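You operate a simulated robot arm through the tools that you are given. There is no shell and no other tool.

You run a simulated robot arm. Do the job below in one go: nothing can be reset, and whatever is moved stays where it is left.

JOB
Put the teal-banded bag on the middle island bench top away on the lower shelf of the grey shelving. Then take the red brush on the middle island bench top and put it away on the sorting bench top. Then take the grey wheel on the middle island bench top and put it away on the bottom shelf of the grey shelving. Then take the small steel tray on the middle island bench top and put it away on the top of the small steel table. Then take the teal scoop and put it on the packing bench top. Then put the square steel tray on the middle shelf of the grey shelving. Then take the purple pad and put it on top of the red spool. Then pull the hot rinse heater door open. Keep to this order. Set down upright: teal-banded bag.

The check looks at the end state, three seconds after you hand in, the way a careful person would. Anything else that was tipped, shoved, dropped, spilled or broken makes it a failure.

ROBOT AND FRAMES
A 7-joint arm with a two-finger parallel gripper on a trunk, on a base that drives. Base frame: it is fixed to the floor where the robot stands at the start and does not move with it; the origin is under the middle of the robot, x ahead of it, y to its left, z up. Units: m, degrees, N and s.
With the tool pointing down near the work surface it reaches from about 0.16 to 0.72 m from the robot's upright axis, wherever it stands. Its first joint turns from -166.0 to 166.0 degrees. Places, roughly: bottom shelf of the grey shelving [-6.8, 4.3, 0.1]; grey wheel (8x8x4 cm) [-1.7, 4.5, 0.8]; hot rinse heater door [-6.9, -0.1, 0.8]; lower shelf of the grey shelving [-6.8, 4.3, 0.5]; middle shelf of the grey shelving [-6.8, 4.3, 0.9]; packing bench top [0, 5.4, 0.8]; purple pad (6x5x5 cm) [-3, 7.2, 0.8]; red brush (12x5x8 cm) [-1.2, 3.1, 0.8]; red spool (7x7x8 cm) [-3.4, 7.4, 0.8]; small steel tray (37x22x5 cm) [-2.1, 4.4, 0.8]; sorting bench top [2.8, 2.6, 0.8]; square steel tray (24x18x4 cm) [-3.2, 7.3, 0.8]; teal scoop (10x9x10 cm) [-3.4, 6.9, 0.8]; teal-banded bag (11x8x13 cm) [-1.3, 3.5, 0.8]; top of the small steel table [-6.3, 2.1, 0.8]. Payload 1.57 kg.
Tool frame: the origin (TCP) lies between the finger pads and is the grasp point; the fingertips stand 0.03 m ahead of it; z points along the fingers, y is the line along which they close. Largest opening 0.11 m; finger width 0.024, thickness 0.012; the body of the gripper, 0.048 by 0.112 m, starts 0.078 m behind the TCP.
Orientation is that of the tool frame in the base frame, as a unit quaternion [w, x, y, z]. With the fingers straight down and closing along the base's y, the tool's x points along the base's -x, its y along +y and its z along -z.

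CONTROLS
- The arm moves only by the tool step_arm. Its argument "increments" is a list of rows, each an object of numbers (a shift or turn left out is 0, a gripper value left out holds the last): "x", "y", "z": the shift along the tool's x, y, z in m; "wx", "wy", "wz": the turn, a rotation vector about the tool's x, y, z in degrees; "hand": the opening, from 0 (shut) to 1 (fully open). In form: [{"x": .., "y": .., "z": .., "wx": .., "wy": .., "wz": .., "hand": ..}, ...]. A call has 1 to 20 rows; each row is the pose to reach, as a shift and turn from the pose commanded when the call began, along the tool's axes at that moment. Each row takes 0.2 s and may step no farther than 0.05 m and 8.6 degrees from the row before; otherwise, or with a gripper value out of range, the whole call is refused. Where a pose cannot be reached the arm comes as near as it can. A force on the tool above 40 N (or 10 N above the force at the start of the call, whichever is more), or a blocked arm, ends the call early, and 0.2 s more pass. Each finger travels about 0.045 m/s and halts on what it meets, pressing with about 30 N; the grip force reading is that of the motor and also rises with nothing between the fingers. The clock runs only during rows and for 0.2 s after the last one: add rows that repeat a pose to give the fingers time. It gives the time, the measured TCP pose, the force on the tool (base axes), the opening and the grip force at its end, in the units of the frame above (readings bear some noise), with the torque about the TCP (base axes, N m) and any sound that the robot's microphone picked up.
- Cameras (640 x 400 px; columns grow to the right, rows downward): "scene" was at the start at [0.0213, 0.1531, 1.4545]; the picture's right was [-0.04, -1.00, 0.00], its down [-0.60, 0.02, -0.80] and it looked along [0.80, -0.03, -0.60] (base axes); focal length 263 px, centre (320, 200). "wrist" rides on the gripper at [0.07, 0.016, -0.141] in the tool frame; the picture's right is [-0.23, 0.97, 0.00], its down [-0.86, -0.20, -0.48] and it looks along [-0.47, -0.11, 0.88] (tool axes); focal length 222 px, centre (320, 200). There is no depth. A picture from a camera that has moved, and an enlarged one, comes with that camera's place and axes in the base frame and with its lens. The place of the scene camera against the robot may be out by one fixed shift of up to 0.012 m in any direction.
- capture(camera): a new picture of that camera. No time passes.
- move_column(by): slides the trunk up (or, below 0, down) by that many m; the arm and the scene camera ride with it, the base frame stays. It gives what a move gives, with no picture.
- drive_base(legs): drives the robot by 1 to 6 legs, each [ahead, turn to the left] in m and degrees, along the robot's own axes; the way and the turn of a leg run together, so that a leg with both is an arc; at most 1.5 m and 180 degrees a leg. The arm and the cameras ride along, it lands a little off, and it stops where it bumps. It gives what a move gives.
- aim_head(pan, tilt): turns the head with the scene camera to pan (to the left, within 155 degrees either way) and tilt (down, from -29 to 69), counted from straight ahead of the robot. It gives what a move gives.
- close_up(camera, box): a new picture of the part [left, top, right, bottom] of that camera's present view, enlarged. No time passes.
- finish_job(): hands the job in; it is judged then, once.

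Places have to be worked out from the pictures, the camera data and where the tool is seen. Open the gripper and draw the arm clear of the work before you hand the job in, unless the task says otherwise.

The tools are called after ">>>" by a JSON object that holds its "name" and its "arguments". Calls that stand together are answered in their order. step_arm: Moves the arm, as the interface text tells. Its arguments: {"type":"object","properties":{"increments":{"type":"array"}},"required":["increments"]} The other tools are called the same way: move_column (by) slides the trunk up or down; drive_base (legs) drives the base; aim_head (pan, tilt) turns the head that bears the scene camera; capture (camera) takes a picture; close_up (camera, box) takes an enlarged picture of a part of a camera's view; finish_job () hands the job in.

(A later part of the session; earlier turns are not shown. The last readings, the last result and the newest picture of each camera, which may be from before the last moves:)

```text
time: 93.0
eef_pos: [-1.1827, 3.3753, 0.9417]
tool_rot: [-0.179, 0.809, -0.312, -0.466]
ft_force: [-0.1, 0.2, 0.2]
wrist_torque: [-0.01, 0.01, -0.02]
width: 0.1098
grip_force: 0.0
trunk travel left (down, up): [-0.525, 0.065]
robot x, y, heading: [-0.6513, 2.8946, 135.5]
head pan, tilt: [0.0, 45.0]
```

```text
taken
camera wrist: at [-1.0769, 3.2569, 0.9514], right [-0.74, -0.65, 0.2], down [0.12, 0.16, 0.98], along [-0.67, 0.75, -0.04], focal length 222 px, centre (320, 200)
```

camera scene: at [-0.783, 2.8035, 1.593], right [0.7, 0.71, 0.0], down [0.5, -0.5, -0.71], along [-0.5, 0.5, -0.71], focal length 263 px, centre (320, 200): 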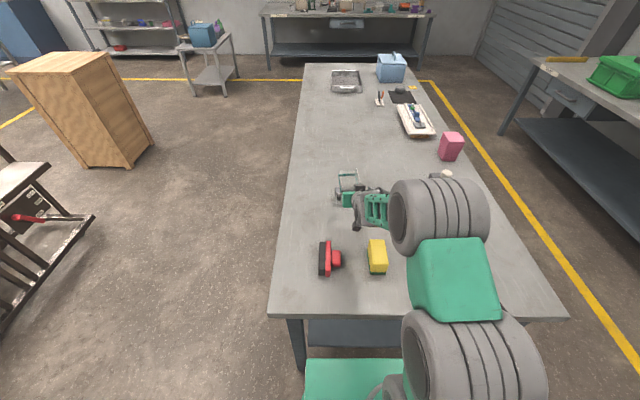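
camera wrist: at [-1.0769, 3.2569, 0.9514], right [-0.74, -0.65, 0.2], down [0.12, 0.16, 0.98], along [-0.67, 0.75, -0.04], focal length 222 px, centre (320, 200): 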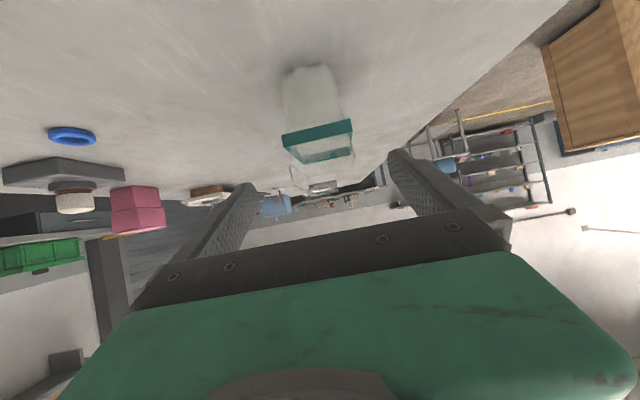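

The wrist view agrees with the estimate within millimetres, and the bag sits centred between the fingers. I advance 0.13 m along the tool axis and close.

>>> {"name": "step_arm", "arguments": {"increments": [{"z": 0.035}, {"z": 0.07}, {"z": 0.1}, {"z": 0.13}, {"z": 0.13}]}}

>>> {"name": "capture", "arguments": {"camera": "wrist"}}

>>> {"name": "close_up", "arguments": {"camera": "scene", "box": [300, 140, 420, 220]}}

```text
time: 94.2
eef_pos: [-1.2643, 3.4495, 0.8764]
tool_rot: [-0.178, 0.809, -0.311, -0.466]
ft_force: [0.3, -0.4, -0.5]
wrist_torque: [0.03, -0.01, 0.0]
width: 0.1101
grip_force: 0.1
trunk travel left (down, up): [-0.525, 0.065]
robot x, y, heading: [-0.6517, 2.8984, 135.6]
head pan, tilt: [0.0, 45.0]
```

```text
taken
camera wrist: at [-1.1594, 3.332, 0.8863], right [-0.74, -0.65, 0.2], down [0.12, 0.16, 0.98], along [-0.67, 0.75, -0.04], focal length 222 px, centre (320, 200)
```

wrist: 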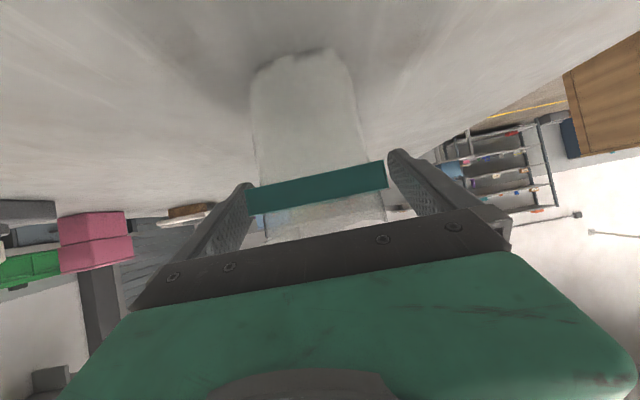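

```text
5.00 times, centred on (360, 180) of scene
camera zoom: at [-0.7829, 2.8036, 1.593], right [0.7, 0.71, 0.0], down [0.5, -0.5, -0.71], along [-0.5, 0.5, -0.71], focal length 1313 px, centre (120, 300)
```

zoom: 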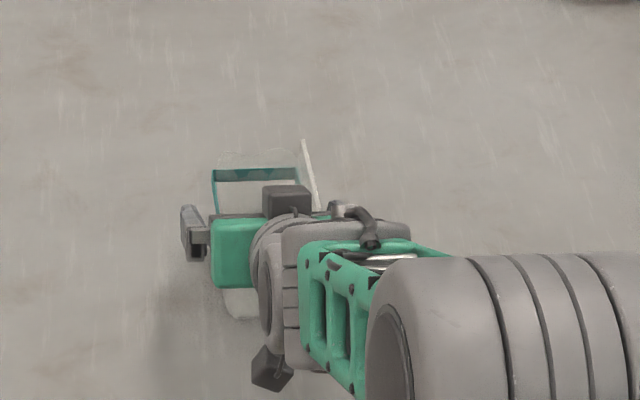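

The bag stands between the fingers with room on both sides. I close the gripper.

>>> {"name": "step_arm", "arguments": {"increments": [{"hand": 0.6}, {"hand": 0.4}, {"hand": 0.3}, {"hand": 0.3}, {"hand": 0.3}, {"hand": 0.3}, {"hand": 0.3}]}}

>>> {"name": "capture", "arguments": {"camera": "wrist"}}

```text
time: 95.8
eef_pos: [-1.2648, 3.4499, 0.8768]
tool_rot: [-0.179, 0.808, -0.311, -0.467]
ft_force: [-0.2, -0.7, 0.0]
wrist_torque: [-0.02, 0.02, -0.02]
width: 0.0743
grip_force: 30.4
trunk travel left (down, up): [-0.525, 0.065]
robot x, y, heading: [-0.6505, 2.8965, 135.1]
head pan, tilt: [0.0, 45.0]
```

```text
taken
camera wrist: at [-1.1592, 3.3318, 0.8866], right [-0.74, -0.65, 0.2], down [0.12, 0.16, 0.98], along [-0.67, 0.75, -0.04], focal length 222 px, centre (320, 200)
```

wrist: 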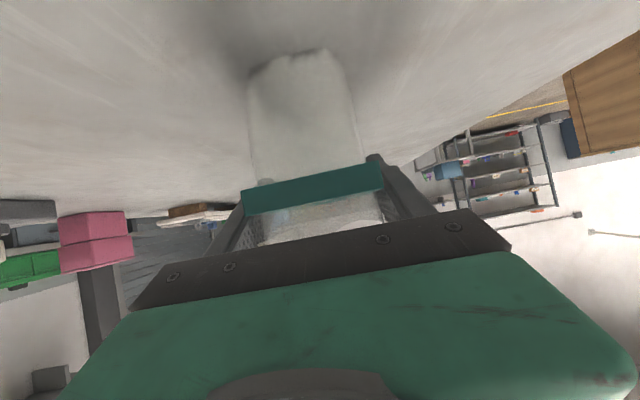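

The grip reads 30 N at 0.074 m on the band. I lift straight up 0.1 m and check that the bag comes along.

>>> {"name": "step_arm", "arguments": {"increments": [{"x": -0.017, "z": -0.01, "hand": 0.2}, {"x": -0.04, "z": -0.023}, {"x": -0.065, "z": -0.0375}, {"x": -0.0866, "z": -0.05}, {"x": -0.0866, "z": -0.05}]}}

>>> {"name": "capture", "arguments": {"camera": "wrist"}}

>>> {"name": "capture", "arguments": {"camera": "scene"}}

```text
time: 97.0
eef_pos: [-1.2658, 3.4509, 0.9769]
tool_rot: [-0.179, 0.809, -0.312, -0.465]
ft_force: [-0.7, 0.2, -0.6]
wrist_torque: [-0.01, 0.03, 0.03]
width: 0.0742
grip_force: 29.9
trunk travel left (down, up): [-0.525, 0.065]
robot x, y, heading: [-0.6534, 2.8939, 135.4]
head pan, tilt: [0.0, 45.0]
```

```text
taken
camera wrist: at [-1.1605, 3.332, 0.9867], right [-0.74, -0.65, 0.2], down [0.12, 0.16, 0.98], along [-0.67, 0.75, -0.04], focal length 222 px, centre (320, 200)
```

wrist: 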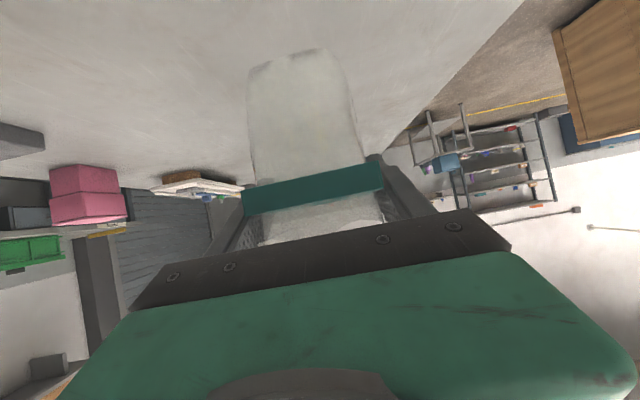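

```text
taken
camera scene: at [-0.7827, 2.8034, 1.593], right [0.7, 0.71, 0.0], down [0.5, -0.5, -0.71], along [-0.5, 0.5, -0.71], focal length 263 px, centre (320, 200)
```

scene: 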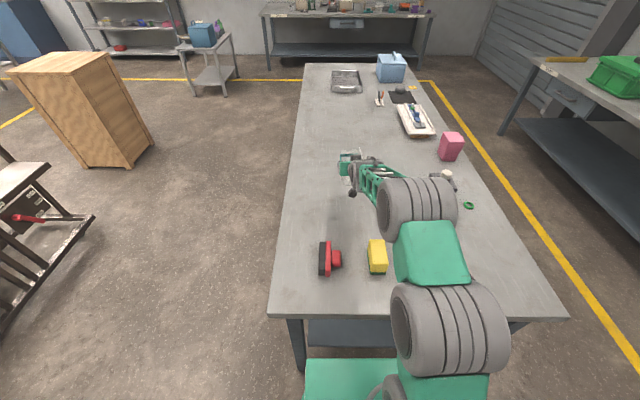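

The bag is held upright and clear. I draw it back over the brushes toward the robot for carrying.

>>> {"name": "step_arm", "arguments": {"increments": [{"x": 0.012, "y": -0.009, "z": -0.041}, {"x": 0.024, "y": -0.0175, "z": -0.082}, {"x": 0.0365, "y": -0.026, "z": -0.122}, {"x": 0.0487, "y": -0.035, "z": -0.163}, {"x": 0.061, "y": -0.044, "z": -0.204}, {"x": 0.073, "y": -0.0525, "z": -0.245}, {"x": 0.085, "y": -0.061, "z": -0.285}, {"x": 0.0973, "y": -0.07, "z": -0.326}, {"x": 0.0973, "y": -0.07, "z": -0.326}]}}

>>> {"name": "capture", "arguments": {"camera": "scene"}}

```text
time: 99.0
eef_pos: [-0.972, 3.2796, 1.057]
tool_rot: [-0.178, 0.809, -0.311, -0.466]
ft_force: [0.6, -0.5, -0.1]
wrist_torque: [0.03, -0.02, 0.01]
width: 0.0742
grip_force: 29.8
trunk travel left (down, up): [-0.525, 0.065]
robot x, y, heading: [-0.6532, 2.8908, 135.5]
head pan, tilt: [0.0, 45.0]
```

```text
taken
camera scene: at [-0.7825, 2.8031, 1.593], right [0.7, 0.71, 0.0], down [0.5, -0.5, -0.71], along [-0.5, 0.5, -0.71], focal length 263 px, centre (320, 200)
```

scene: 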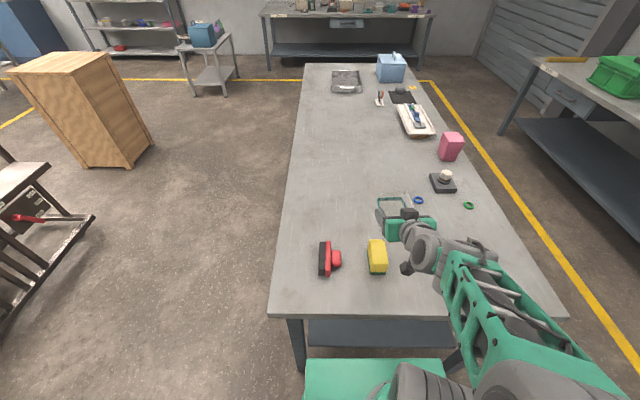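

The bag is over the table end, held high. I back out of the gap, go to the aisle and turn to face along it, then look for the way to the shelving.

>>> {"name": "drive_base", "arguments": {"legs": [[-0.27, 0], [0, 90], [1.2, 0], [0, -90]]}}

>>> {"name": "aim_head", "arguments": {"pan": 15, "tilt": 25}}

>>> {"name": "capture", "arguments": {"camera": "scene"}}

```text
time: 114.4
eef_pos: [-1.6205, 2.2184, 1.0572]
tool_rot: [-0.175, 0.811, -0.306, -0.466]
ft_force: [0.1, 0.2, -1.3]
wrist_torque: [0.0, -0.01, -0.04]
width: 0.0741
grip_force: 29.8
trunk travel left (down, up): [-0.525, 0.065]
robot x, y, heading: [-1.2994, 1.8367, 136.0]
head pan, tilt: [0.0, 45.0]
```

```text
time: 115.2
eef_pos: [-1.6209, 2.2175, 1.057]
tool_rot: [-0.177, 0.81, -0.307, -0.466]
ft_force: [-0.1, -0.3, -0.6]
wrist_torque: [0.0, -0.04, 0.01]
width: 0.0743
grip_force: 29.5
trunk travel left (down, up): [-0.525, 0.065]
robot x, y, heading: [-1.2983, 1.8373, 136.1]
head pan, tilt: [15.0, 25.0]
```

```text
taken
camera scene: at [-1.4478, 1.7314, 1.6235], right [0.49, 0.87, 0.0], down [0.37, -0.21, -0.91], along [-0.79, 0.44, -0.42], focal length 263 px, centre (320, 200)
```

scene: 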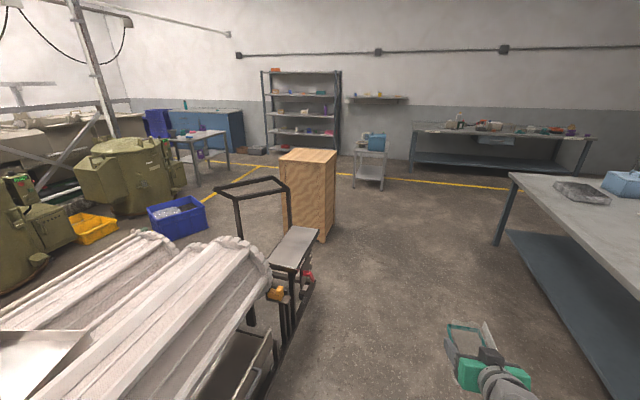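

The way is clear: the aisle runs at w≈0.45 past the cart and the wooden cabinet, then a one-metre gap between cabinet (s≤5.2) and the little stand (s≥6.2) leads to the shelving. I drive there.

>>> {"name": "drive_base", "arguments": {"legs": [[0, -2], [1.5, 0], [1.5, 0], [0.5, 0]]}}

>>> {"name": "aim_head", "arguments": {"pan": 60, "tilt": 25}}

>>> {"name": "capture", "arguments": {"camera": "scene"}}

```text
time: 132.6
eef_pos: [-4.0325, 4.7482, 1.0562]
tool_rot: [-0.185, 0.804, -0.324, -0.462]
ft_force: [0.7, 0.4, 0.0]
wrist_torque: [-0.03, 0.0, 0.02]
width: 0.0743
grip_force: 29.5
trunk travel left (down, up): [-0.525, 0.065]
robot x, y, heading: [-3.7289, 4.3568, 133.3]
head pan, tilt: [15.0, 25.0]
```

```text
time: 133.7
eef_pos: [-4.0339, 4.7492, 1.0561]
tool_rot: [-0.185, 0.804, -0.324, -0.462]
ft_force: [-0.1, -0.8, -0.3]
wrist_torque: [-0.01, 0.0, -0.03]
width: 0.0745
grip_force: 29.8
trunk travel left (down, up): [-0.525, 0.065]
robot x, y, heading: [-3.7247, 4.3565, 133.4]
head pan, tilt: [60.0, 25.0]
```

```text
taken
camera scene: at [-3.8914, 4.1854, 1.6236], right [-0.23, 0.97, 0.0], down [0.41, 0.1, -0.91], along [-0.88, -0.21, -0.42], focal length 263 px, centre (320, 200)
```

scene: 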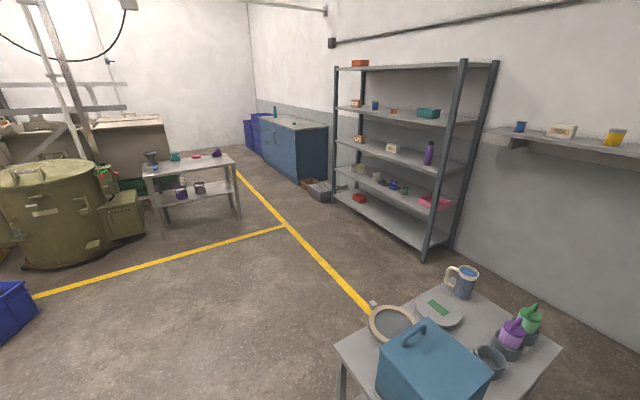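

The shelving stands at s≈7.7 (front) between w≈-1.05 and -2.7, with some items on its shelves. I drive through the gap to its front and turn to face it.

>>> {"name": "drive_base", "arguments": {"legs": [[0, 91.6], [1.5, 0], [0.45, 0], [0, -90]]}}

>>> {"name": "aim_head", "arguments": {"pan": 0, "tilt": 30}}

>>> {"name": "capture", "arguments": {"camera": "scene"}}

```text
time: 151.1
eef_pos: [-5.3908, 3.3384, 1.0558]
tool_rot: [-0.174, 0.812, -0.305, -0.467]
ft_force: [-0.8, 0.0, -0.5]
wrist_torque: [0.02, 0.02, 0.0]
width: 0.0744
grip_force: 29.9
trunk travel left (down, up): [-0.525, 0.065]
robot x, y, heading: [-5.0639, 2.9582, 136.4]
head pan, tilt: [60.0, 25.0]
```

```text
time: 152.4
eef_pos: [-5.3913, 3.3391, 1.0579]
tool_rot: [-0.175, 0.812, -0.305, -0.467]
ft_force: [0.2, 0.2, -0.8]
wrist_torque: [0.02, 0.01, -0.01]
width: 0.0743
grip_force: 29.5
trunk travel left (down, up): [-0.525, 0.065]
robot x, y, heading: [-5.0633, 2.9609, 136.3]
head pan, tilt: [0.0, 30.0]
```

```text
taken
camera scene: at [-5.2002, 2.8695, 1.6156], right [0.69, 0.72, 0.0], down [0.36, -0.35, -0.87], along [-0.63, 0.6, -0.5], focal length 263 px, centre (320, 200)
```

scene: 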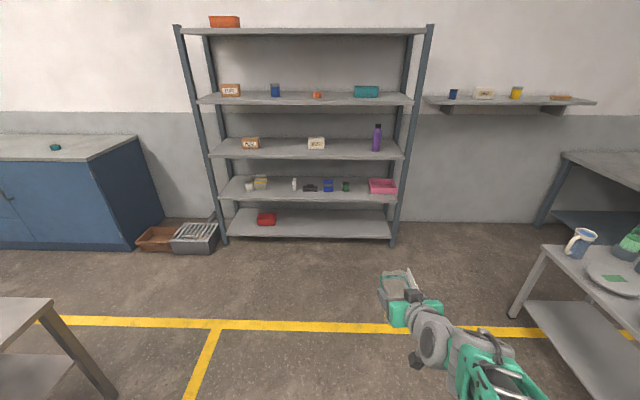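

>>> {"name": "close_up", "arguments": {"camera": "scene", "box": [190, 120, 430, 260]}}

```text
2.67 times, centred on (310, 190) of scene
camera zoom: at [-5.2002, 2.8695, 1.6156], right [0.69, 0.72, 0.0], down [0.36, -0.35, -0.87], along [-0.63, 0.6, -0.5], focal length 700 px, centre (347, 227)
```

zoom: 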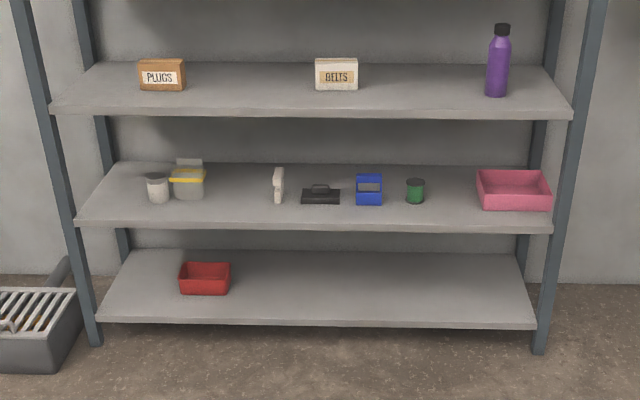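

The lower shelf has a clear 0.22 m gap left of the middle, at w≈-2.0, between the yellow-lidded box and the white bottle; that is where the bag goes. I drive closer and line up with that gap.

>>> {"name": "drive_base", "arguments": {"legs": [[0, 20.7], [1.37, 0], [0, -21.5]]}}

>>> {"name": "aim_head", "arguments": {"pan": 0, "tilt": 45}}

>>> {"name": "capture", "arguments": {"camera": "scene"}}

```text
time: 161.5
eef_pos: [-6.6529, 3.8709, 1.0562]
tool_rot: [-0.178, 0.81, -0.309, -0.466]
ft_force: [0.2, 0.1, -0.8]
wrist_torque: [0.0, -0.02, -0.03]
width: 0.0743
grip_force: 30.2
trunk travel left (down, up): [-0.525, 0.065]
robot x, y, heading: [-6.33, 3.4899, 135.9]
head pan, tilt: [0.0, 30.0]
```

```text
time: 162.3
eef_pos: [-6.6519, 3.8719, 1.0574]
tool_rot: [-0.176, 0.81, -0.308, -0.466]
ft_force: [-0.2, -0.7, -0.3]
wrist_torque: [-0.01, 0.04, 0.01]
width: 0.0741
grip_force: 30.0
trunk travel left (down, up): [-0.525, 0.065]
robot x, y, heading: [-6.3311, 3.489, 135.8]
head pan, tilt: [0.0, 45.0]
```

```text
taken
camera scene: at [-6.4583, 3.396, 1.593], right [0.7, 0.72, 0.0], down [0.51, -0.49, -0.71], along [-0.51, 0.49, -0.71], focal length 263 px, centre (320, 200)
```

scene: 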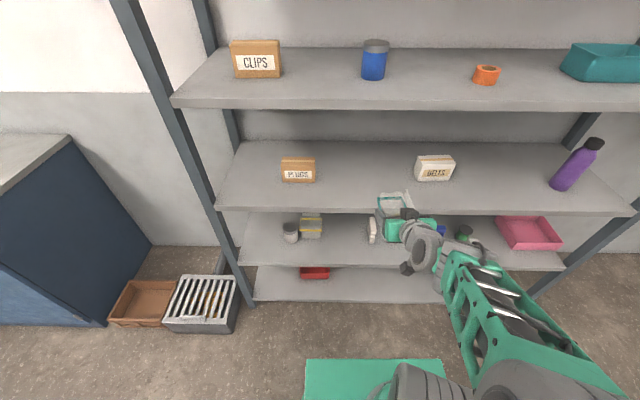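

The robot stands square to the gap, with the bag still 0.13 m in front of the shelf edge. I lower the trunk by 0.32 m so the bag is at the level of the lower shelf's opening.

>>> {"name": "move_column", "arguments": {"by": -0.32}}

>>> {"name": "capture", "arguments": {"camera": "scene"}}

>>> {"name": "capture", "arguments": {"camera": "wrist"}}

```text
time: 165.4
eef_pos: [-6.651, 3.8721, 0.7371]
tool_rot: [-0.177, 0.81, -0.308, -0.466]
ft_force: [-0.9, -0.1, -0.1]
wrist_torque: [0.03, -0.01, -0.01]
width: 0.0742
grip_force: 29.8
trunk travel left (down, up): [-0.205, 0.385]
robot x, y, heading: [-6.3292, 3.4927, 136.0]
head pan, tilt: [0.0, 45.0]
```

```text
taken
camera scene: at [-6.4583, 3.396, 1.273], right [0.7, 0.72, 0.0], down [0.51, -0.49, -0.71], along [-0.51, 0.49, -0.71], focal length 263 px, centre (320, 200)
```

scene: 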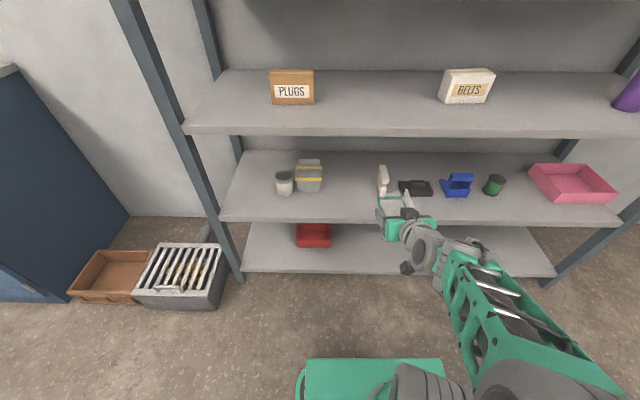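

```text
taken
camera wrist: at [-6.5459, 3.7547, 0.7464], right [-0.73, -0.65, 0.2], down [0.12, 0.16, 0.98], along [-0.67, 0.74, -0.04], focal length 222 px, centre (320, 200)
```

wrist: 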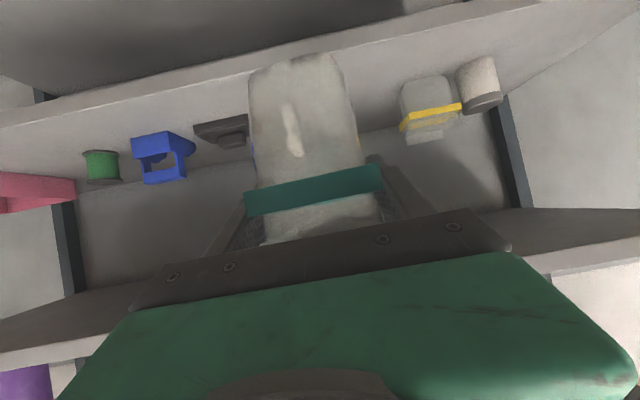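

I zoom in on the lower shelf's front edge and the gap to get heights and free space exactly.

>>> {"name": "close_up", "arguments": {"camera": "scene", "box": [260, 140, 440, 255]}}

```text
3.48 times, centred on (350, 198) of scene
camera zoom: at [-6.4583, 3.396, 1.273], right [0.7, 0.72, 0.0], down [0.51, -0.49, -0.71], along [-0.51, 0.49, -0.71], focal length 913 px, centre (216, 209)
```

zoom: 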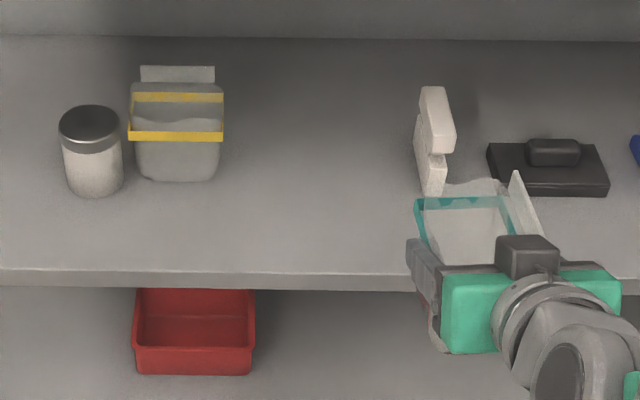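

The shelf surface comes out at z≈0.51 and the gap's middle lies 0.035 m left of my axis, its front edge 0.69 m ahead. I lower the trunk a bit more before going in, to pass well under the middle shelf.

>>> {"name": "move_column", "arguments": {"by": -0.085}}

```text
time: 166.7
eef_pos: [-6.6513, 3.873, 0.6515]
tool_rot: [-0.177, 0.81, -0.308, -0.466]
ft_force: [-0.3, 0.0, -0.5]
wrist_torque: [0.0, 0.0, 0.02]
width: 0.0743
grip_force: 30.1
trunk travel left (down, up): [-0.12, 0.47]
robot x, y, heading: [-6.3286, 3.491, 135.8]
head pan, tilt: [0.0, 45.0]
```

Now I move the bag level into the gap over the shelf, keeping its height.

>>> {"name": "step_arm", "arguments": {"increments": [{"x": -0.022, "y": 0.02, "z": 0.0378}, {"x": -0.044, "y": 0.035, "z": 0.0756}, {"x": -0.066, "y": 0.045, "z": 0.1134}, {"x": -0.088, "y": 0.055, "z": 0.151}, {"x": -0.11, "y": 0.063, "z": 0.189}, {"x": -0.132, "y": 0.0709, "z": 0.227}, {"x": -0.154, "y": 0.0709, "z": 0.2647}, {"x": -0.154, "y": 0.0709, "z": 0.2647}]}}

>>> {"name": "capture", "arguments": {"camera": "scene"}}

>>> {"name": "capture", "arguments": {"camera": "wrist"}}

```text
time: 168.4
eef_pos: [-6.9283, 4.0234, 0.6513]
tool_rot: [-0.177, 0.81, -0.308, -0.466]
ft_force: [0.6, 0.2, -0.3]
wrist_torque: [-0.03, 0.0, -0.02]
width: 0.0743
grip_force: 30.1
trunk travel left (down, up): [-0.12, 0.47]
robot x, y, heading: [-6.3312, 3.4914, 135.9]
head pan, tilt: [0.0, 45.0]
```

```text
taken
camera scene: at [-6.4584, 3.396, 1.188], right [0.7, 0.72, 0.0], down [0.51, -0.49, -0.71], along [-0.51, 0.49, -0.71], focal length 263 px, centre (320, 200)
```

scene: 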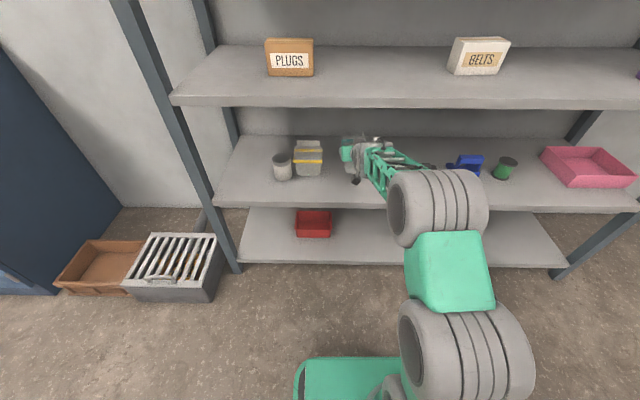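

```text
taken
camera wrist: at [-6.822, 3.9051, 0.6613], right [-0.73, -0.65, 0.2], down [0.12, 0.16, 0.98], along [-0.67, 0.74, -0.04], focal length 222 px, centre (320, 200)
```

wrist: 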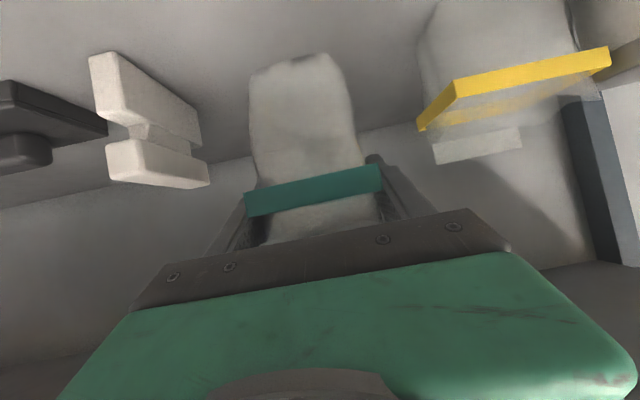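

The bag hangs between the white bottle and the yellow-lidded box with about 5 cm to spare each side. I lower it, first 4.5 cm and then in small steps until it touches.

>>> {"name": "step_arm", "arguments": {"increments": [{"x": 0.013, "z": 0.0075}, {"x": 0.026, "z": 0.015}, {"x": 0.039, "z": 0.0226}, {"x": 0.039, "z": 0.0226}]}}

>>> {"name": "capture", "arguments": {"camera": "wrist"}}

>>> {"name": "close_up", "arguments": {"camera": "scene", "box": [260, 120, 420, 220]}}

```text
time: 169.4
eef_pos: [-6.9278, 4.0218, 0.6079]
tool_rot: [-0.176, 0.811, -0.307, -0.466]
ft_force: [0.2, 0.6, -0.5]
wrist_torque: [-0.02, -0.02, 0.01]
width: 0.0743
grip_force: 29.5
trunk travel left (down, up): [-0.12, 0.47]
robot x, y, heading: [-6.3304, 3.4896, 135.7]
head pan, tilt: [0.0, 45.0]
```

```text
taken
camera wrist: at [-6.8217, 3.9054, 0.6161], right [-0.73, -0.65, 0.2], down [0.12, 0.16, 0.98], along [-0.67, 0.74, -0.04], focal length 222 px, centre (320, 200)
```

wrist: 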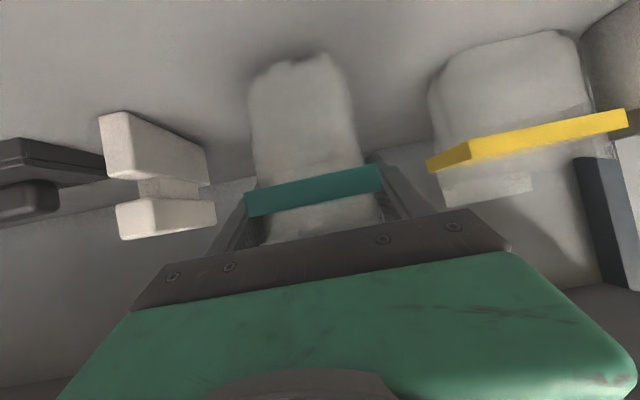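

```text
4.00 times, centred on (340, 170) of scene
camera zoom: at [-6.4584, 3.396, 1.188], right [0.7, 0.72, 0.0], down [0.51, -0.49, -0.71], along [-0.51, 0.49, -0.71], focal length 1050 px, centre (240, 320)
```

zoom: 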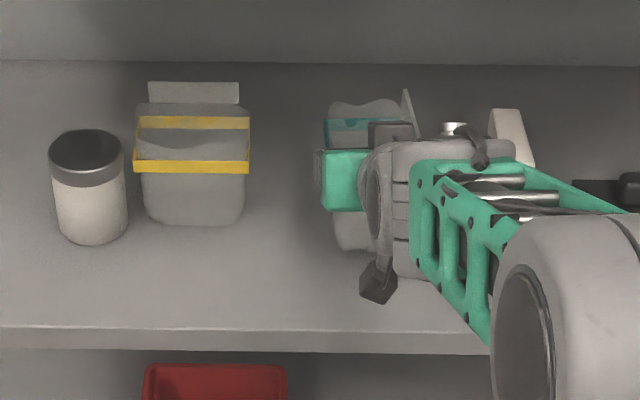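

Nearly down; I continue in 4 mm steps and watch the force.

>>> {"name": "step_arm", "arguments": {"increments": [{"x": 0.0035, "z": 0.002}, {"x": 0.007, "z": 0.004}, {"x": 0.0105, "z": 0.006}, {"x": 0.014, "z": 0.008}, {"x": 0.014, "z": 0.008}]}}

```text
time: 170.7
eef_pos: [-6.9287, 4.0236, 0.5967]
tool_rot: [-0.177, 0.808, -0.308, -0.47]
ft_force: [0.4, 0.7, 16.6]
wrist_torque: [-0.57, -0.06, -0.01]
width: 0.0743
grip_force: 29.4
trunk travel left (down, up): [-0.12, 0.47]
robot x, y, heading: [-6.3304, 3.4921, 135.5]
head pan, tilt: [0.0, 45.0]
```

Contact: 16 N upward at TCP z=0.597. I ease off 4 mm and open the fingers.

>>> {"name": "step_arm", "arguments": {"increments": [{"x": -0.003, "z": -0.0018}, {"x": -0.003, "z": -0.0018}]}}

>>> {"name": "step_arm", "arguments": {"increments": [{"hand": 0.75}, {"hand": 0.8}, {"hand": 0.9}, {"hand": 0.95}, {"hand": 1}, {"hand": 1}]}}

>>> {"name": "capture", "arguments": {"camera": "wrist"}}

```text
time: 171.2
eef_pos: [-6.9285, 4.022, 0.5957]
tool_rot: [-0.177, 0.81, -0.308, -0.467]
ft_force: [-2.5, 2.8, 14.0]
wrist_torque: [-0.09, 0.21, -0.06]
width: 0.0743
grip_force: 30.2
trunk travel left (down, up): [-0.12, 0.47]
robot x, y, heading: [-6.3309, 3.4939, 135.9]
head pan, tilt: [0.0, 45.0]
```

```text
time: 172.7
eef_pos: [-6.9276, 4.0232, 0.5942]
tool_rot: [-0.177, 0.81, -0.309, -0.466]
ft_force: [-0.3, 0.2, -0.6]
wrist_torque: [0.0, 0.0, 0.03]
width: 0.1103
grip_force: 0.1
trunk travel left (down, up): [-0.12, 0.47]
robot x, y, heading: [-6.3311, 3.491, 135.8]
head pan, tilt: [0.0, 45.0]
```

```text
taken
camera wrist: at [-6.8217, 3.9053, 0.6038], right [-0.73, -0.65, 0.2], down [0.12, 0.16, 0.98], along [-0.67, 0.74, -0.04], focal length 222 px, centre (320, 200)
```

wrist: 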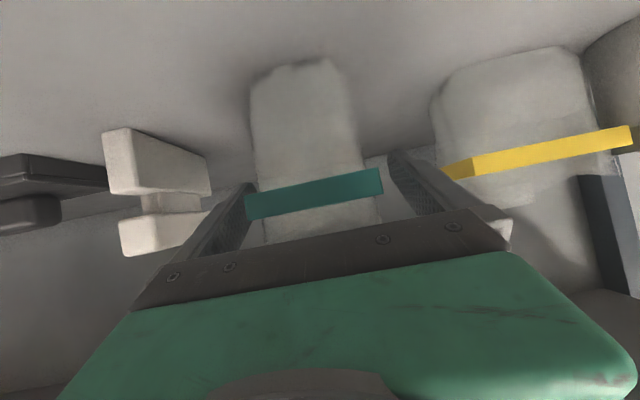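

The bag stands by itself, upright. I draw the open fingers straight back along the tool axis, then level out of the shelving.

>>> {"name": "step_arm", "arguments": {"increments": [{"z": -0.04}, {"z": -0.08}, {"z": -0.12}, {"z": -0.15}, {"x": 0.022, "y": 0.002, "z": -0.187}, {"x": 0.043, "y": 0.004, "z": -0.224}, {"x": 0.064, "y": 0.006, "z": -0.26}, {"x": 0.0854, "y": 0.0075, "z": -0.297}, {"x": 0.0854, "y": 0.0075, "z": -0.297}]}}

>>> {"name": "capture", "arguments": {"camera": "scene"}}

>>> {"name": "capture", "arguments": {"camera": "wrist"}}

```text
time: 174.7
eef_pos: [-6.7094, 3.8175, 0.671]
tool_rot: [-0.177, 0.81, -0.308, -0.466]
ft_force: [0.5, 0.2, -0.3]
wrist_torque: [-0.01, -0.01, 0.01]
width: 0.1103
grip_force: 0.1
trunk travel left (down, up): [-0.12, 0.47]
robot x, y, heading: [-6.3302, 3.4892, 136.1]
head pan, tilt: [0.0, 45.0]
```

```text
taken
camera scene: at [-6.4584, 3.396, 1.188], right [0.7, 0.72, 0.0], down [0.51, -0.49, -0.71], along [-0.51, 0.49, -0.71], focal length 263 px, centre (320, 200)
```

scene: 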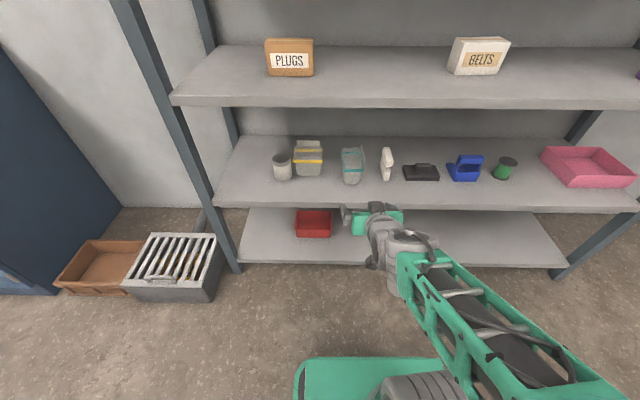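

```text
taken
camera wrist: at [-6.6031, 3.7001, 0.6803], right [-0.73, -0.65, 0.2], down [0.12, 0.16, 0.98], along [-0.67, 0.74, -0.04], focal length 222 px, centre (320, 200)
```

wrist: 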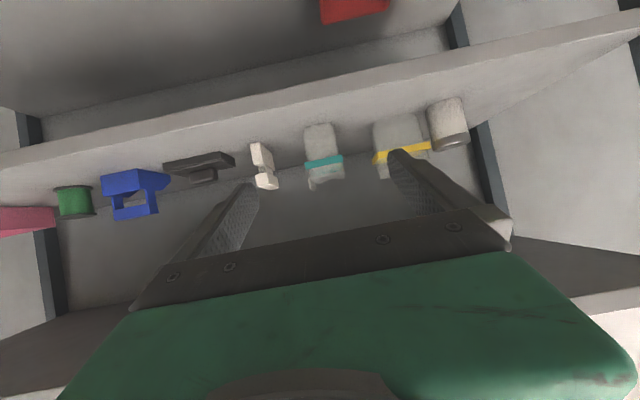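

The bag stands upright on the lower shelf between its neighbours, nothing disturbed. Next is the brush: I back out, raise the trunk and drive back the way I came.

>>> {"name": "drive_base", "arguments": {"legs": [[-1.2, 0]]}}

>>> {"name": "move_column", "arguments": {"by": 0.4}}

>>> {"name": "drive_base", "arguments": {"legs": [[0, -91], [1.5, 0], [0.95, 0]]}}

>>> {"name": "aim_head", "arguments": {"pan": -60, "tilt": 30}}

>>> {"name": "capture", "arguments": {"camera": "scene"}}

```text
time: 180.7
eef_pos: [-5.8542, 2.9837, 0.6696]
tool_rot: [-0.179, 0.809, -0.312, -0.465]
ft_force: [0.0, 0.0, -0.3]
wrist_torque: [0.03, 0.0, 0.0]
width: 0.1101
grip_force: 0.0
trunk travel left (down, up): [-0.12, 0.47]
robot x, y, heading: [-5.4754, 2.6518, 135.6]
head pan, tilt: [0.0, 45.0]
```

```text
time: 184.5
eef_pos: [-5.8543, 2.9842, 1.0701]
tool_rot: [-0.178, 0.809, -0.311, -0.466]
ft_force: [0.5, -0.6, -0.4]
wrist_torque: [-0.03, -0.02, 0.0]
width: 0.1101
grip_force: 0.0
trunk travel left (down, up): [-0.52, 0.07]
robot x, y, heading: [-5.4767, 2.6555, 135.1]
head pan, tilt: [0.0, 45.0]
```

```text
time: 200.4
eef_pos: [-3.3694, 4.72, 1.0717]
tool_rot: [0.459, -0.339, 0.798, 0.196]
ft_force: [0.0, 0.4, -0.1]
wrist_torque: [-0.01, -0.01, 0.02]
width: 0.1099
grip_force: 0.1
trunk travel left (down, up): [-0.52, 0.07]
robot x, y, heading: [-3.7092, 4.3561, 43.3]
head pan, tilt: [0.0, 45.0]
```

```text
time: 201.7
eef_pos: [-3.3701, 4.7198, 1.071]
tool_rot: [0.458, -0.34, 0.798, 0.196]
ft_force: [-1.0, 0.5, 0.4]
wrist_torque: [-0.01, -0.04, 0.02]
width: 0.1101
grip_force: 0.0
trunk travel left (down, up): [-0.52, 0.07]
robot x, y, heading: [-3.7122, 4.3496, 43.6]
head pan, tilt: [-60.0, 30.0]
```

```text
taken
camera scene: at [-3.7797, 4.3995, 1.6106], right [-0.28, -0.96, 0.0], down [-0.48, 0.14, -0.87], along [0.83, -0.24, -0.5], focal length 263 px, centre (320, 200)
```

scene: 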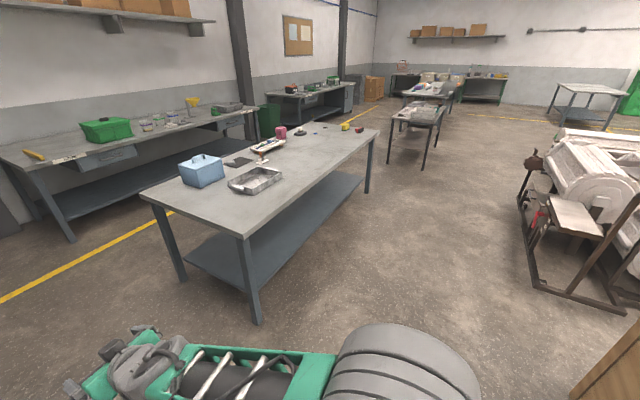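

The aisle back is clear. I drive along it to the brush's place and face the island again.

>>> {"name": "drive_base", "arguments": {"legs": [[0, -88.6], [1.5, 0], [1.1, 0], [0, 90], [0.45, 0]]}}

>>> {"name": "aim_head", "arguments": {"pan": 0, "tilt": 50}}

>>> {"name": "capture", "arguments": {"camera": "scene"}}

```text
time: 224.3
eef_pos: [-1.238, 3.2186, 1.0708]
tool_rot: [0.454, -0.356, 0.79, 0.206]
ft_force: [-0.1, 0.1, 0.9]
wrist_torque: [0.0, -0.03, 0.0]
width: 0.11
grip_force: 0.0
trunk travel left (down, up): [-0.52, 0.07]
robot x, y, heading: [-1.5627, 2.8376, 46.1]
head pan, tilt: [-60.0, 30.0]
```

```text
time: 225.6
eef_pos: [-1.2379, 3.2193, 1.071]
tool_rot: [0.454, -0.356, 0.79, 0.205]
ft_force: [-0.6, 0.4, 0.2]
wrist_torque: [-0.03, 0.0, 0.01]
width: 0.1101
grip_force: 0.1
trunk travel left (down, up): [-0.52, 0.07]
robot x, y, heading: [-1.5624, 2.8365, 46.0]
head pan, tilt: [0.0, 50.0]
```

```text
taken
camera scene: at [-1.669, 2.9583, 1.5811], right [0.72, -0.69, 0.0], down [-0.53, -0.55, -0.64], along [0.45, 0.46, -0.77], focal length 263 px, centre (320, 200)
```

scene: 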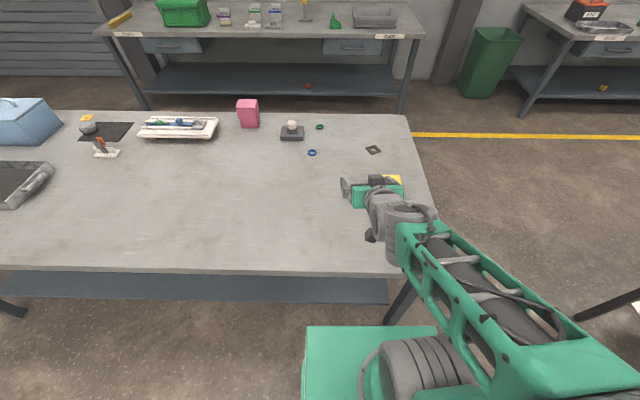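

The arm hides the brush from the head camera. I bring the tool to straight down so that the wrist camera looks onto it.

>>> {"name": "step_arm", "arguments": {"increments": [{"wy": 8}, {"wy": 16}, {"wy": 24}, {"wy": 32}, {"wy": 40}, {"wy": 48}, {"wy": 55}, {"wy": 60}, {"wy": 60}]}}

>>> {"name": "capture", "arguments": {"camera": "wrist"}}

>>> {"name": "capture", "arguments": {"camera": "scene"}}

```text
time: 227.6
eef_pos: [-1.2392, 3.2177, 1.0709]
tool_rot: [-0.002, -0.412, 0.911, 0.0]
ft_force: [0.7, -0.9, -0.9]
wrist_torque: [-0.03, -0.03, 0.01]
width: 0.1099
grip_force: 0.0
trunk travel left (down, up): [-0.52, 0.07]
robot x, y, heading: [-1.5641, 2.8336, 45.8]
head pan, tilt: [0.0, 50.0]
```

```text
taken
camera wrist: at [-1.2965, 3.1764, 1.2114], right [-0.58, 0.81, 0.0], down [0.72, 0.51, 0.48], along [0.39, 0.28, -0.88], focal length 222 px, centre (320, 200)
```

wrist: 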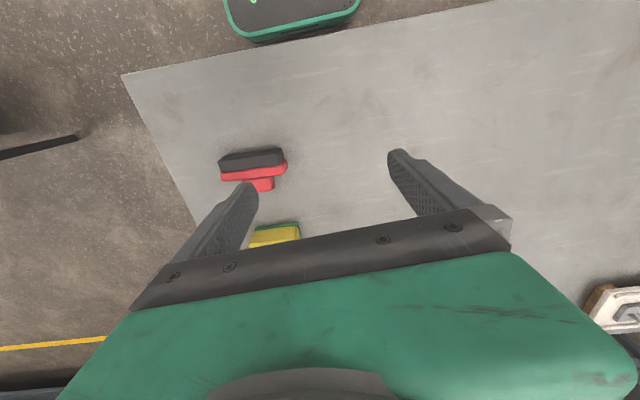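

```text
taken
camera scene: at [-1.669, 2.9584, 1.5811], right [0.72, -0.69, 0.0], down [-0.53, -0.55, -0.64], along [0.45, 0.46, -0.77], focal length 263 px, centre (320, 200)
```

scene: 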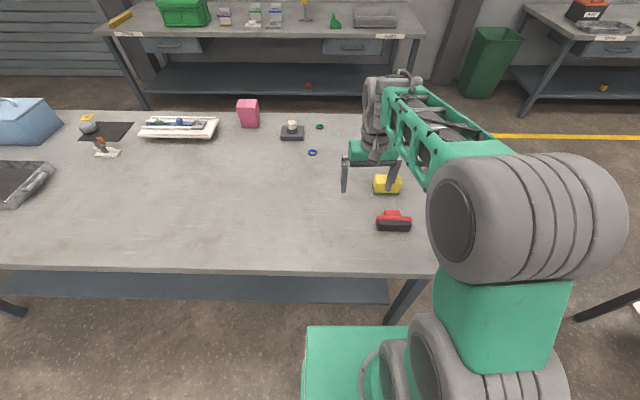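

Now the brush is visible in both cameras; I zoom in on it to measure the knob.

>>> {"name": "close_up", "arguments": {"camera": "scene", "box": [350, 190, 440, 250]}}

>>> {"name": "close_up", "arguments": {"camera": "wrist", "box": [190, 120, 330, 210]}}

```text
6.67 times, centred on (395, 220) of scene
camera zoom: at [-1.669, 2.9584, 1.5811], right [0.72, -0.69, 0.0], down [-0.53, -0.55, -0.64], along [0.45, 0.46, -0.77], focal length 1751 px, centre (-180, 67)
```

zoom: 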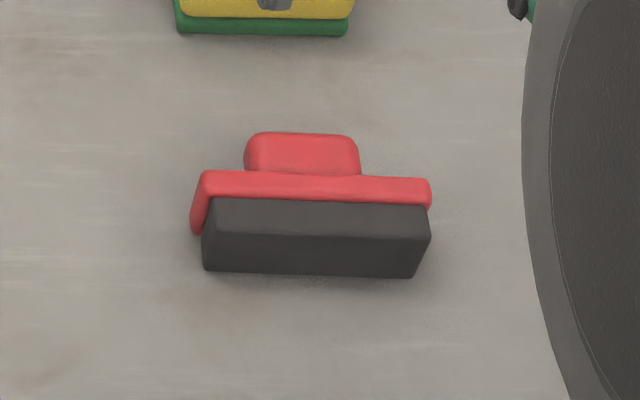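

```text
4.44 times, centred on (260, 165) of wrist
camera zoom: at [-1.2965, 3.1764, 1.2114], right [-0.58, 0.81, 0.0], down [0.72, 0.51, 0.48], along [0.39, 0.28, -0.88], focal length 987 px, centre (587, 356)
```

zoom: 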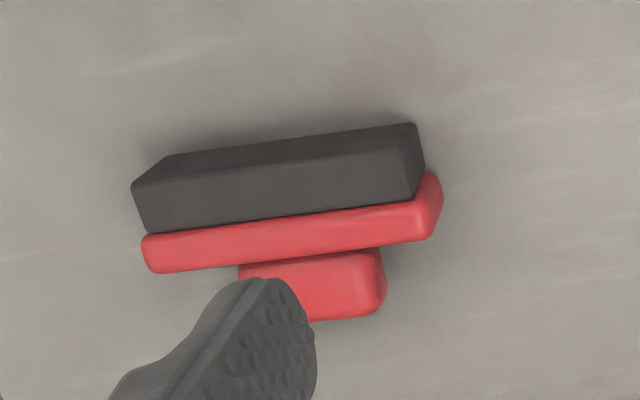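

The knob of the lying brush is at about (-1.092, 3.185), 6 cm long along the island, bristles facing me. I will grip the knob by its ends, lift, and turn it about that axis so the bristles point down again; first I move above it.

>>> {"name": "step_arm", "arguments": {"increments": [{"x": -0.02, "y": -0.033, "z": 0.02, "wz": 2, "hand": 1}, {"x": -0.039, "y": -0.066, "z": 0.04, "wz": 4}, {"x": -0.0585, "y": -0.099, "z": 0.06, "wz": 5.7}, {"x": -0.0781, "y": -0.1323, "z": 0.08, "wz": 5.7}, {"x": -0.0781, "y": -0.1323, "z": 0.08, "wz": 5.7}]}}

>>> {"name": "step_arm", "arguments": {"increments": [{"wy": 7}, {"wy": 14}, {"wy": 20}, {"wy": 20}]}}

>>> {"name": "capture", "arguments": {"camera": "wrist"}}

>>> {"name": "close_up", "arguments": {"camera": "scene", "box": [330, 130, 470, 250]}}

```text
time: 228.8
eef_pos: [-1.0885, 3.1905, 0.9906]
tool_rot: [-0.001, -0.366, 0.931, -0.001]
ft_force: [-0.5, -0.1, -0.7]
wrist_torque: [-0.03, 0.02, 0.0]
width: 0.1101
grip_force: 0.1
trunk travel left (down, up): [-0.52, 0.07]
robot x, y, heading: [-1.563, 2.8367, 46.0]
head pan, tilt: [0.0, 50.0]
```

```text
time: 229.8
eef_pos: [-1.1088, 3.1949, 0.9839]
tool_rot: [-0.163, -0.361, 0.916, -0.063]
ft_force: [-0.5, -0.2, -0.3]
wrist_torque: [-0.04, 0.0, 0.0]
width: 0.1098
grip_force: 0.1
out of reach, approached as far as the arm can: row 3, 4
trunk travel left (down, up): [-0.52, 0.07]
robot x, y, heading: [-1.5674, 2.8385, 46.0]
head pan, tilt: [0.0, 50.0]
```

```text
taken
camera wrist: at [-1.1319, 3.1945, 1.1394], right [-0.51, 0.86, -0.08], down [0.84, 0.51, 0.15], along [0.17, 0.01, -0.98], focal length 222 px, centre (320, 200)
```

wrist: 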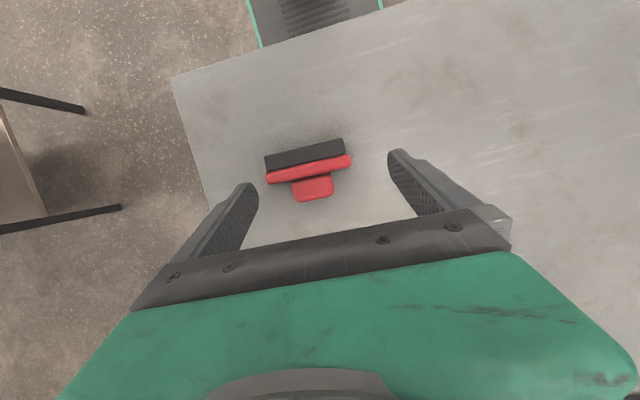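

```text
3.33 times, centred on (400, 190) of scene
camera zoom: at [-1.6707, 2.9597, 1.5808], right [0.72, -0.69, 0.0], down [-0.53, -0.55, -0.64], along [0.45, 0.46, -0.77], focal length 875 px, centre (53, 233)
```

zoom: 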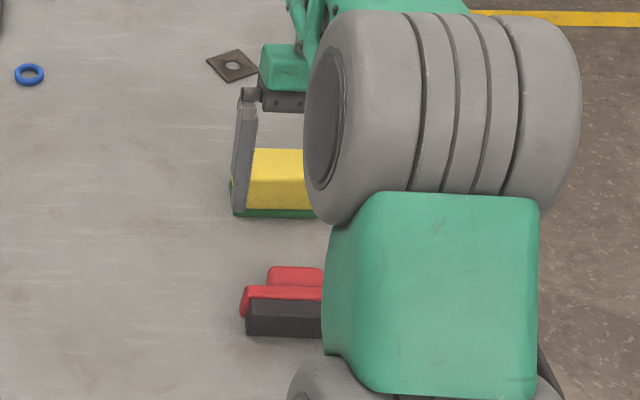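

The backward tilt reaches its limit here because the arm is stretched. I move the base 8 cm closer and bring the tool back over the knob.

>>> {"name": "drive_base", "arguments": {"legs": [[0.08, 0]]}}

```text
time: 230.9
eef_pos: [-1.05, 3.2523, 0.9838]
tool_rot: [-0.163, -0.361, 0.916, -0.063]
ft_force: [0.2, 0.1, 0.3]
wrist_torque: [-0.03, 0.0, 0.01]
width: 0.1099
grip_force: 0.2
trunk travel left (down, up): [-0.52, 0.07]
robot x, y, heading: [-1.5101, 2.8956, 46.1]
head pan, tilt: [0.0, 50.0]
```

I move back over the knob and down to about 7 cm above the grip height, then check with the wrist camera.

>>> {"name": "step_arm", "arguments": {"increments": [{"x": 0.016, "y": -0.0073, "z": 0.027}, {"x": 0.032, "y": -0.0146, "z": 0.054}, {"x": 0.0474, "y": -0.0218, "z": 0.0811}, {"x": 0.0474, "y": -0.0218, "z": 0.0811}]}}

>>> {"name": "capture", "arguments": {"camera": "wrist"}}

>>> {"name": "close_up", "arguments": {"camera": "wrist", "box": [220, 120, 440, 260]}}

```text
time: 231.9
eef_pos: [-1.0419, 3.1986, 0.9497]
tool_rot: [-0.174, -0.362, 0.911, -0.09]
ft_force: [0.6, 0.0, -0.7]
wrist_torque: [0.03, 0.01, -0.02]
width: 0.11
grip_force: 0.0
out of reach, approached as far as the arm can: row 2, 3
trunk travel left (down, up): [-0.52, 0.07]
robot x, y, heading: [-1.5106, 2.8931, 45.8]
head pan, tilt: [0.0, 50.0]
```

```text
taken
camera wrist: at [-1.0643, 3.2071, 1.1051], right [-0.52, 0.85, -0.12], down [0.84, 0.53, 0.12], along [0.17, -0.04, -0.99], focal length 222 px, centre (320, 200)
```

wrist: 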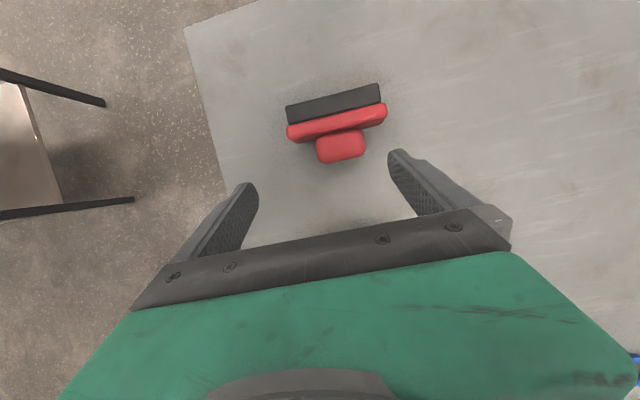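

```text
2.86 times, centred on (330, 190) of wrist
camera zoom: at [-1.0643, 3.2071, 1.1051], right [-0.52, 0.85, -0.12], down [0.84, 0.53, 0.12], along [0.17, -0.04, -0.99], focal length 635 px, centre (291, 229)
```

zoom: 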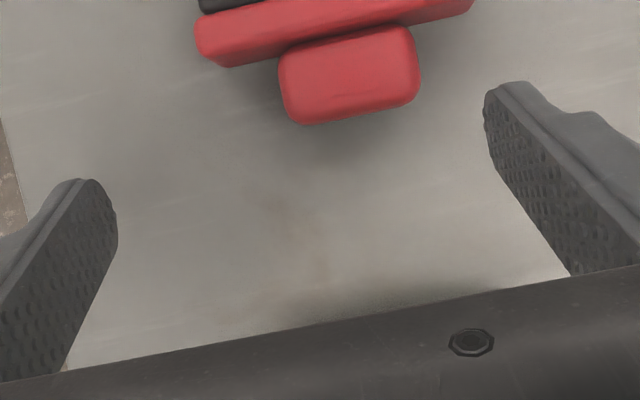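

The backward tilt is a joint limit here, so I reduce it to about 8° and go above the knob again; the remaining turn can be made up at the far end.

>>> {"name": "step_arm", "arguments": {"increments": [{"wy": -7.4, "wx": -1.2}, {"wy": -14.8, "wx": -2.4}, {"wy": -14.8, "wx": -2.4, "x": 0.0137, "y": 0.0112, "z": 0.0215}, {"wy": -14.8, "wx": -2.4, "x": 0.0274, "y": 0.0224, "z": 0.0429}, {"wy": -14.8, "wx": -2.4, "x": 0.0274, "y": 0.0224, "z": 0.0429}]}}

>>> {"name": "close_up", "arguments": {"camera": "wrist", "box": [200, 100, 460, 260]}}

```text
time: 233.1
eef_pos: [-0.9762, 3.2602, 0.9716]
tool_rot: [-0.052, -0.362, 0.931, 0.003]
ft_force: [0.5, -0.4, -0.3]
wrist_torque: [0.01, -0.02, 0.04]
width: 0.1099
grip_force: 0.1
out of reach, approached as far as the arm can: row 1, 2, 3, 4, 5
trunk travel left (down, up): [-0.52, 0.07]
robot x, y, heading: [-1.5107, 2.8932, 45.8]
head pan, tilt: [0.0, 50.0]
```

```text
2.46 times, centred on (330, 180) of wrist
camera zoom: at [-1.0255, 3.2294, 1.1173], right [-0.49, 0.87, 0.02], down [0.81, 0.44, 0.39], along [0.33, 0.21, -0.92], focal length 547 px, centre (295, 249)
```

zoom: 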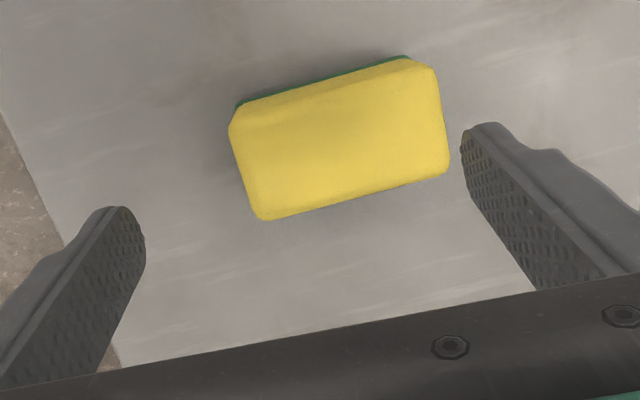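

The arm strayed outward instead; its posture may be stuck at a joint limit. I look at how it stands.

>>> {"name": "capture", "arguments": {"camera": "scene"}}

```text
taken
camera scene: at [-1.6129, 3.0163, 1.5811], right [0.72, -0.69, 0.0], down [-0.53, -0.55, -0.64], along [0.45, 0.46, -0.77], focal length 263 px, centre (320, 200)
```

scene: 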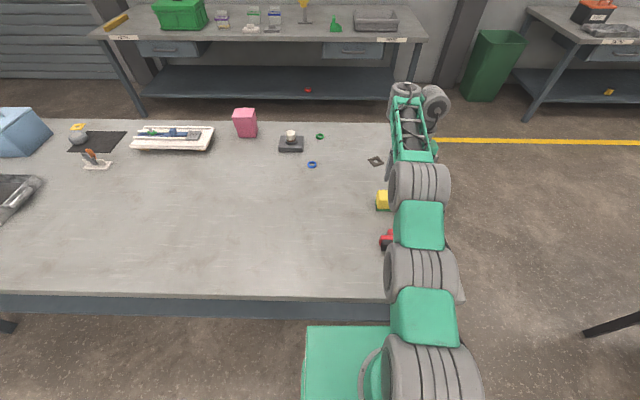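

The arm has stretched out flat. I tilt the tool forward again while pulling it back and up, to restore the folded posture.

>>> {"name": "step_arm", "arguments": {"increments": [{"wy": -7, "z": -0.02}, {"wy": -14, "z": -0.04, "x": 0.02}, {"wy": -21, "z": -0.06, "x": 0.045}, {"wy": -28, "z": -0.08, "x": 0.07}, {"wy": -36, "z": -0.1, "x": 0.095}, {"wy": -36, "z": -0.1, "x": 0.12}, {"wy": -36, "z": -0.1, "x": 0.12}]}}

>>> {"name": "capture", "arguments": {"camera": "scene"}}

```text
time: 234.7
eef_pos: [-0.8872, 3.277, 1.1487]
tool_rot: [0.229, -0.344, 0.904, 0.11]
ft_force: [0.2, -0.4, -0.8]
wrist_torque: [-0.01, 0.0, 0.0]
width: 0.1097
grip_force: 0.1
out of reach, approached as far as the arm can: row 1, 2, 3, 4, 5, 6, 7
trunk travel left (down, up): [-0.52, 0.07]
robot x, y, heading: [-1.5099, 2.8947, 46.1]
head pan, tilt: [0.0, 50.0]
```

```text
taken
camera scene: at [-1.6125, 3.0166, 1.5811], right [0.72, -0.69, 0.0], down [-0.53, -0.55, -0.64], along [0.45, 0.46, -0.77], focal length 263 px, centre (320, 200)
```

scene: 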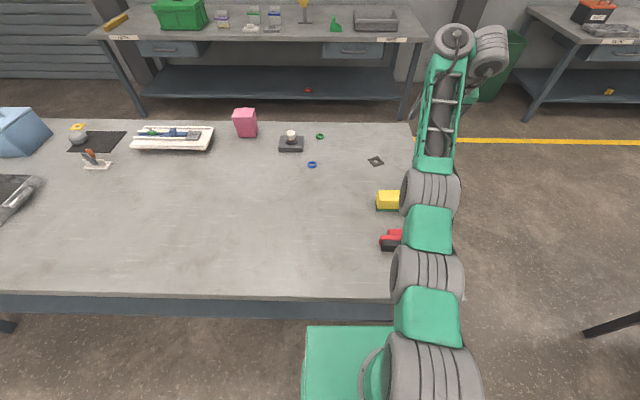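

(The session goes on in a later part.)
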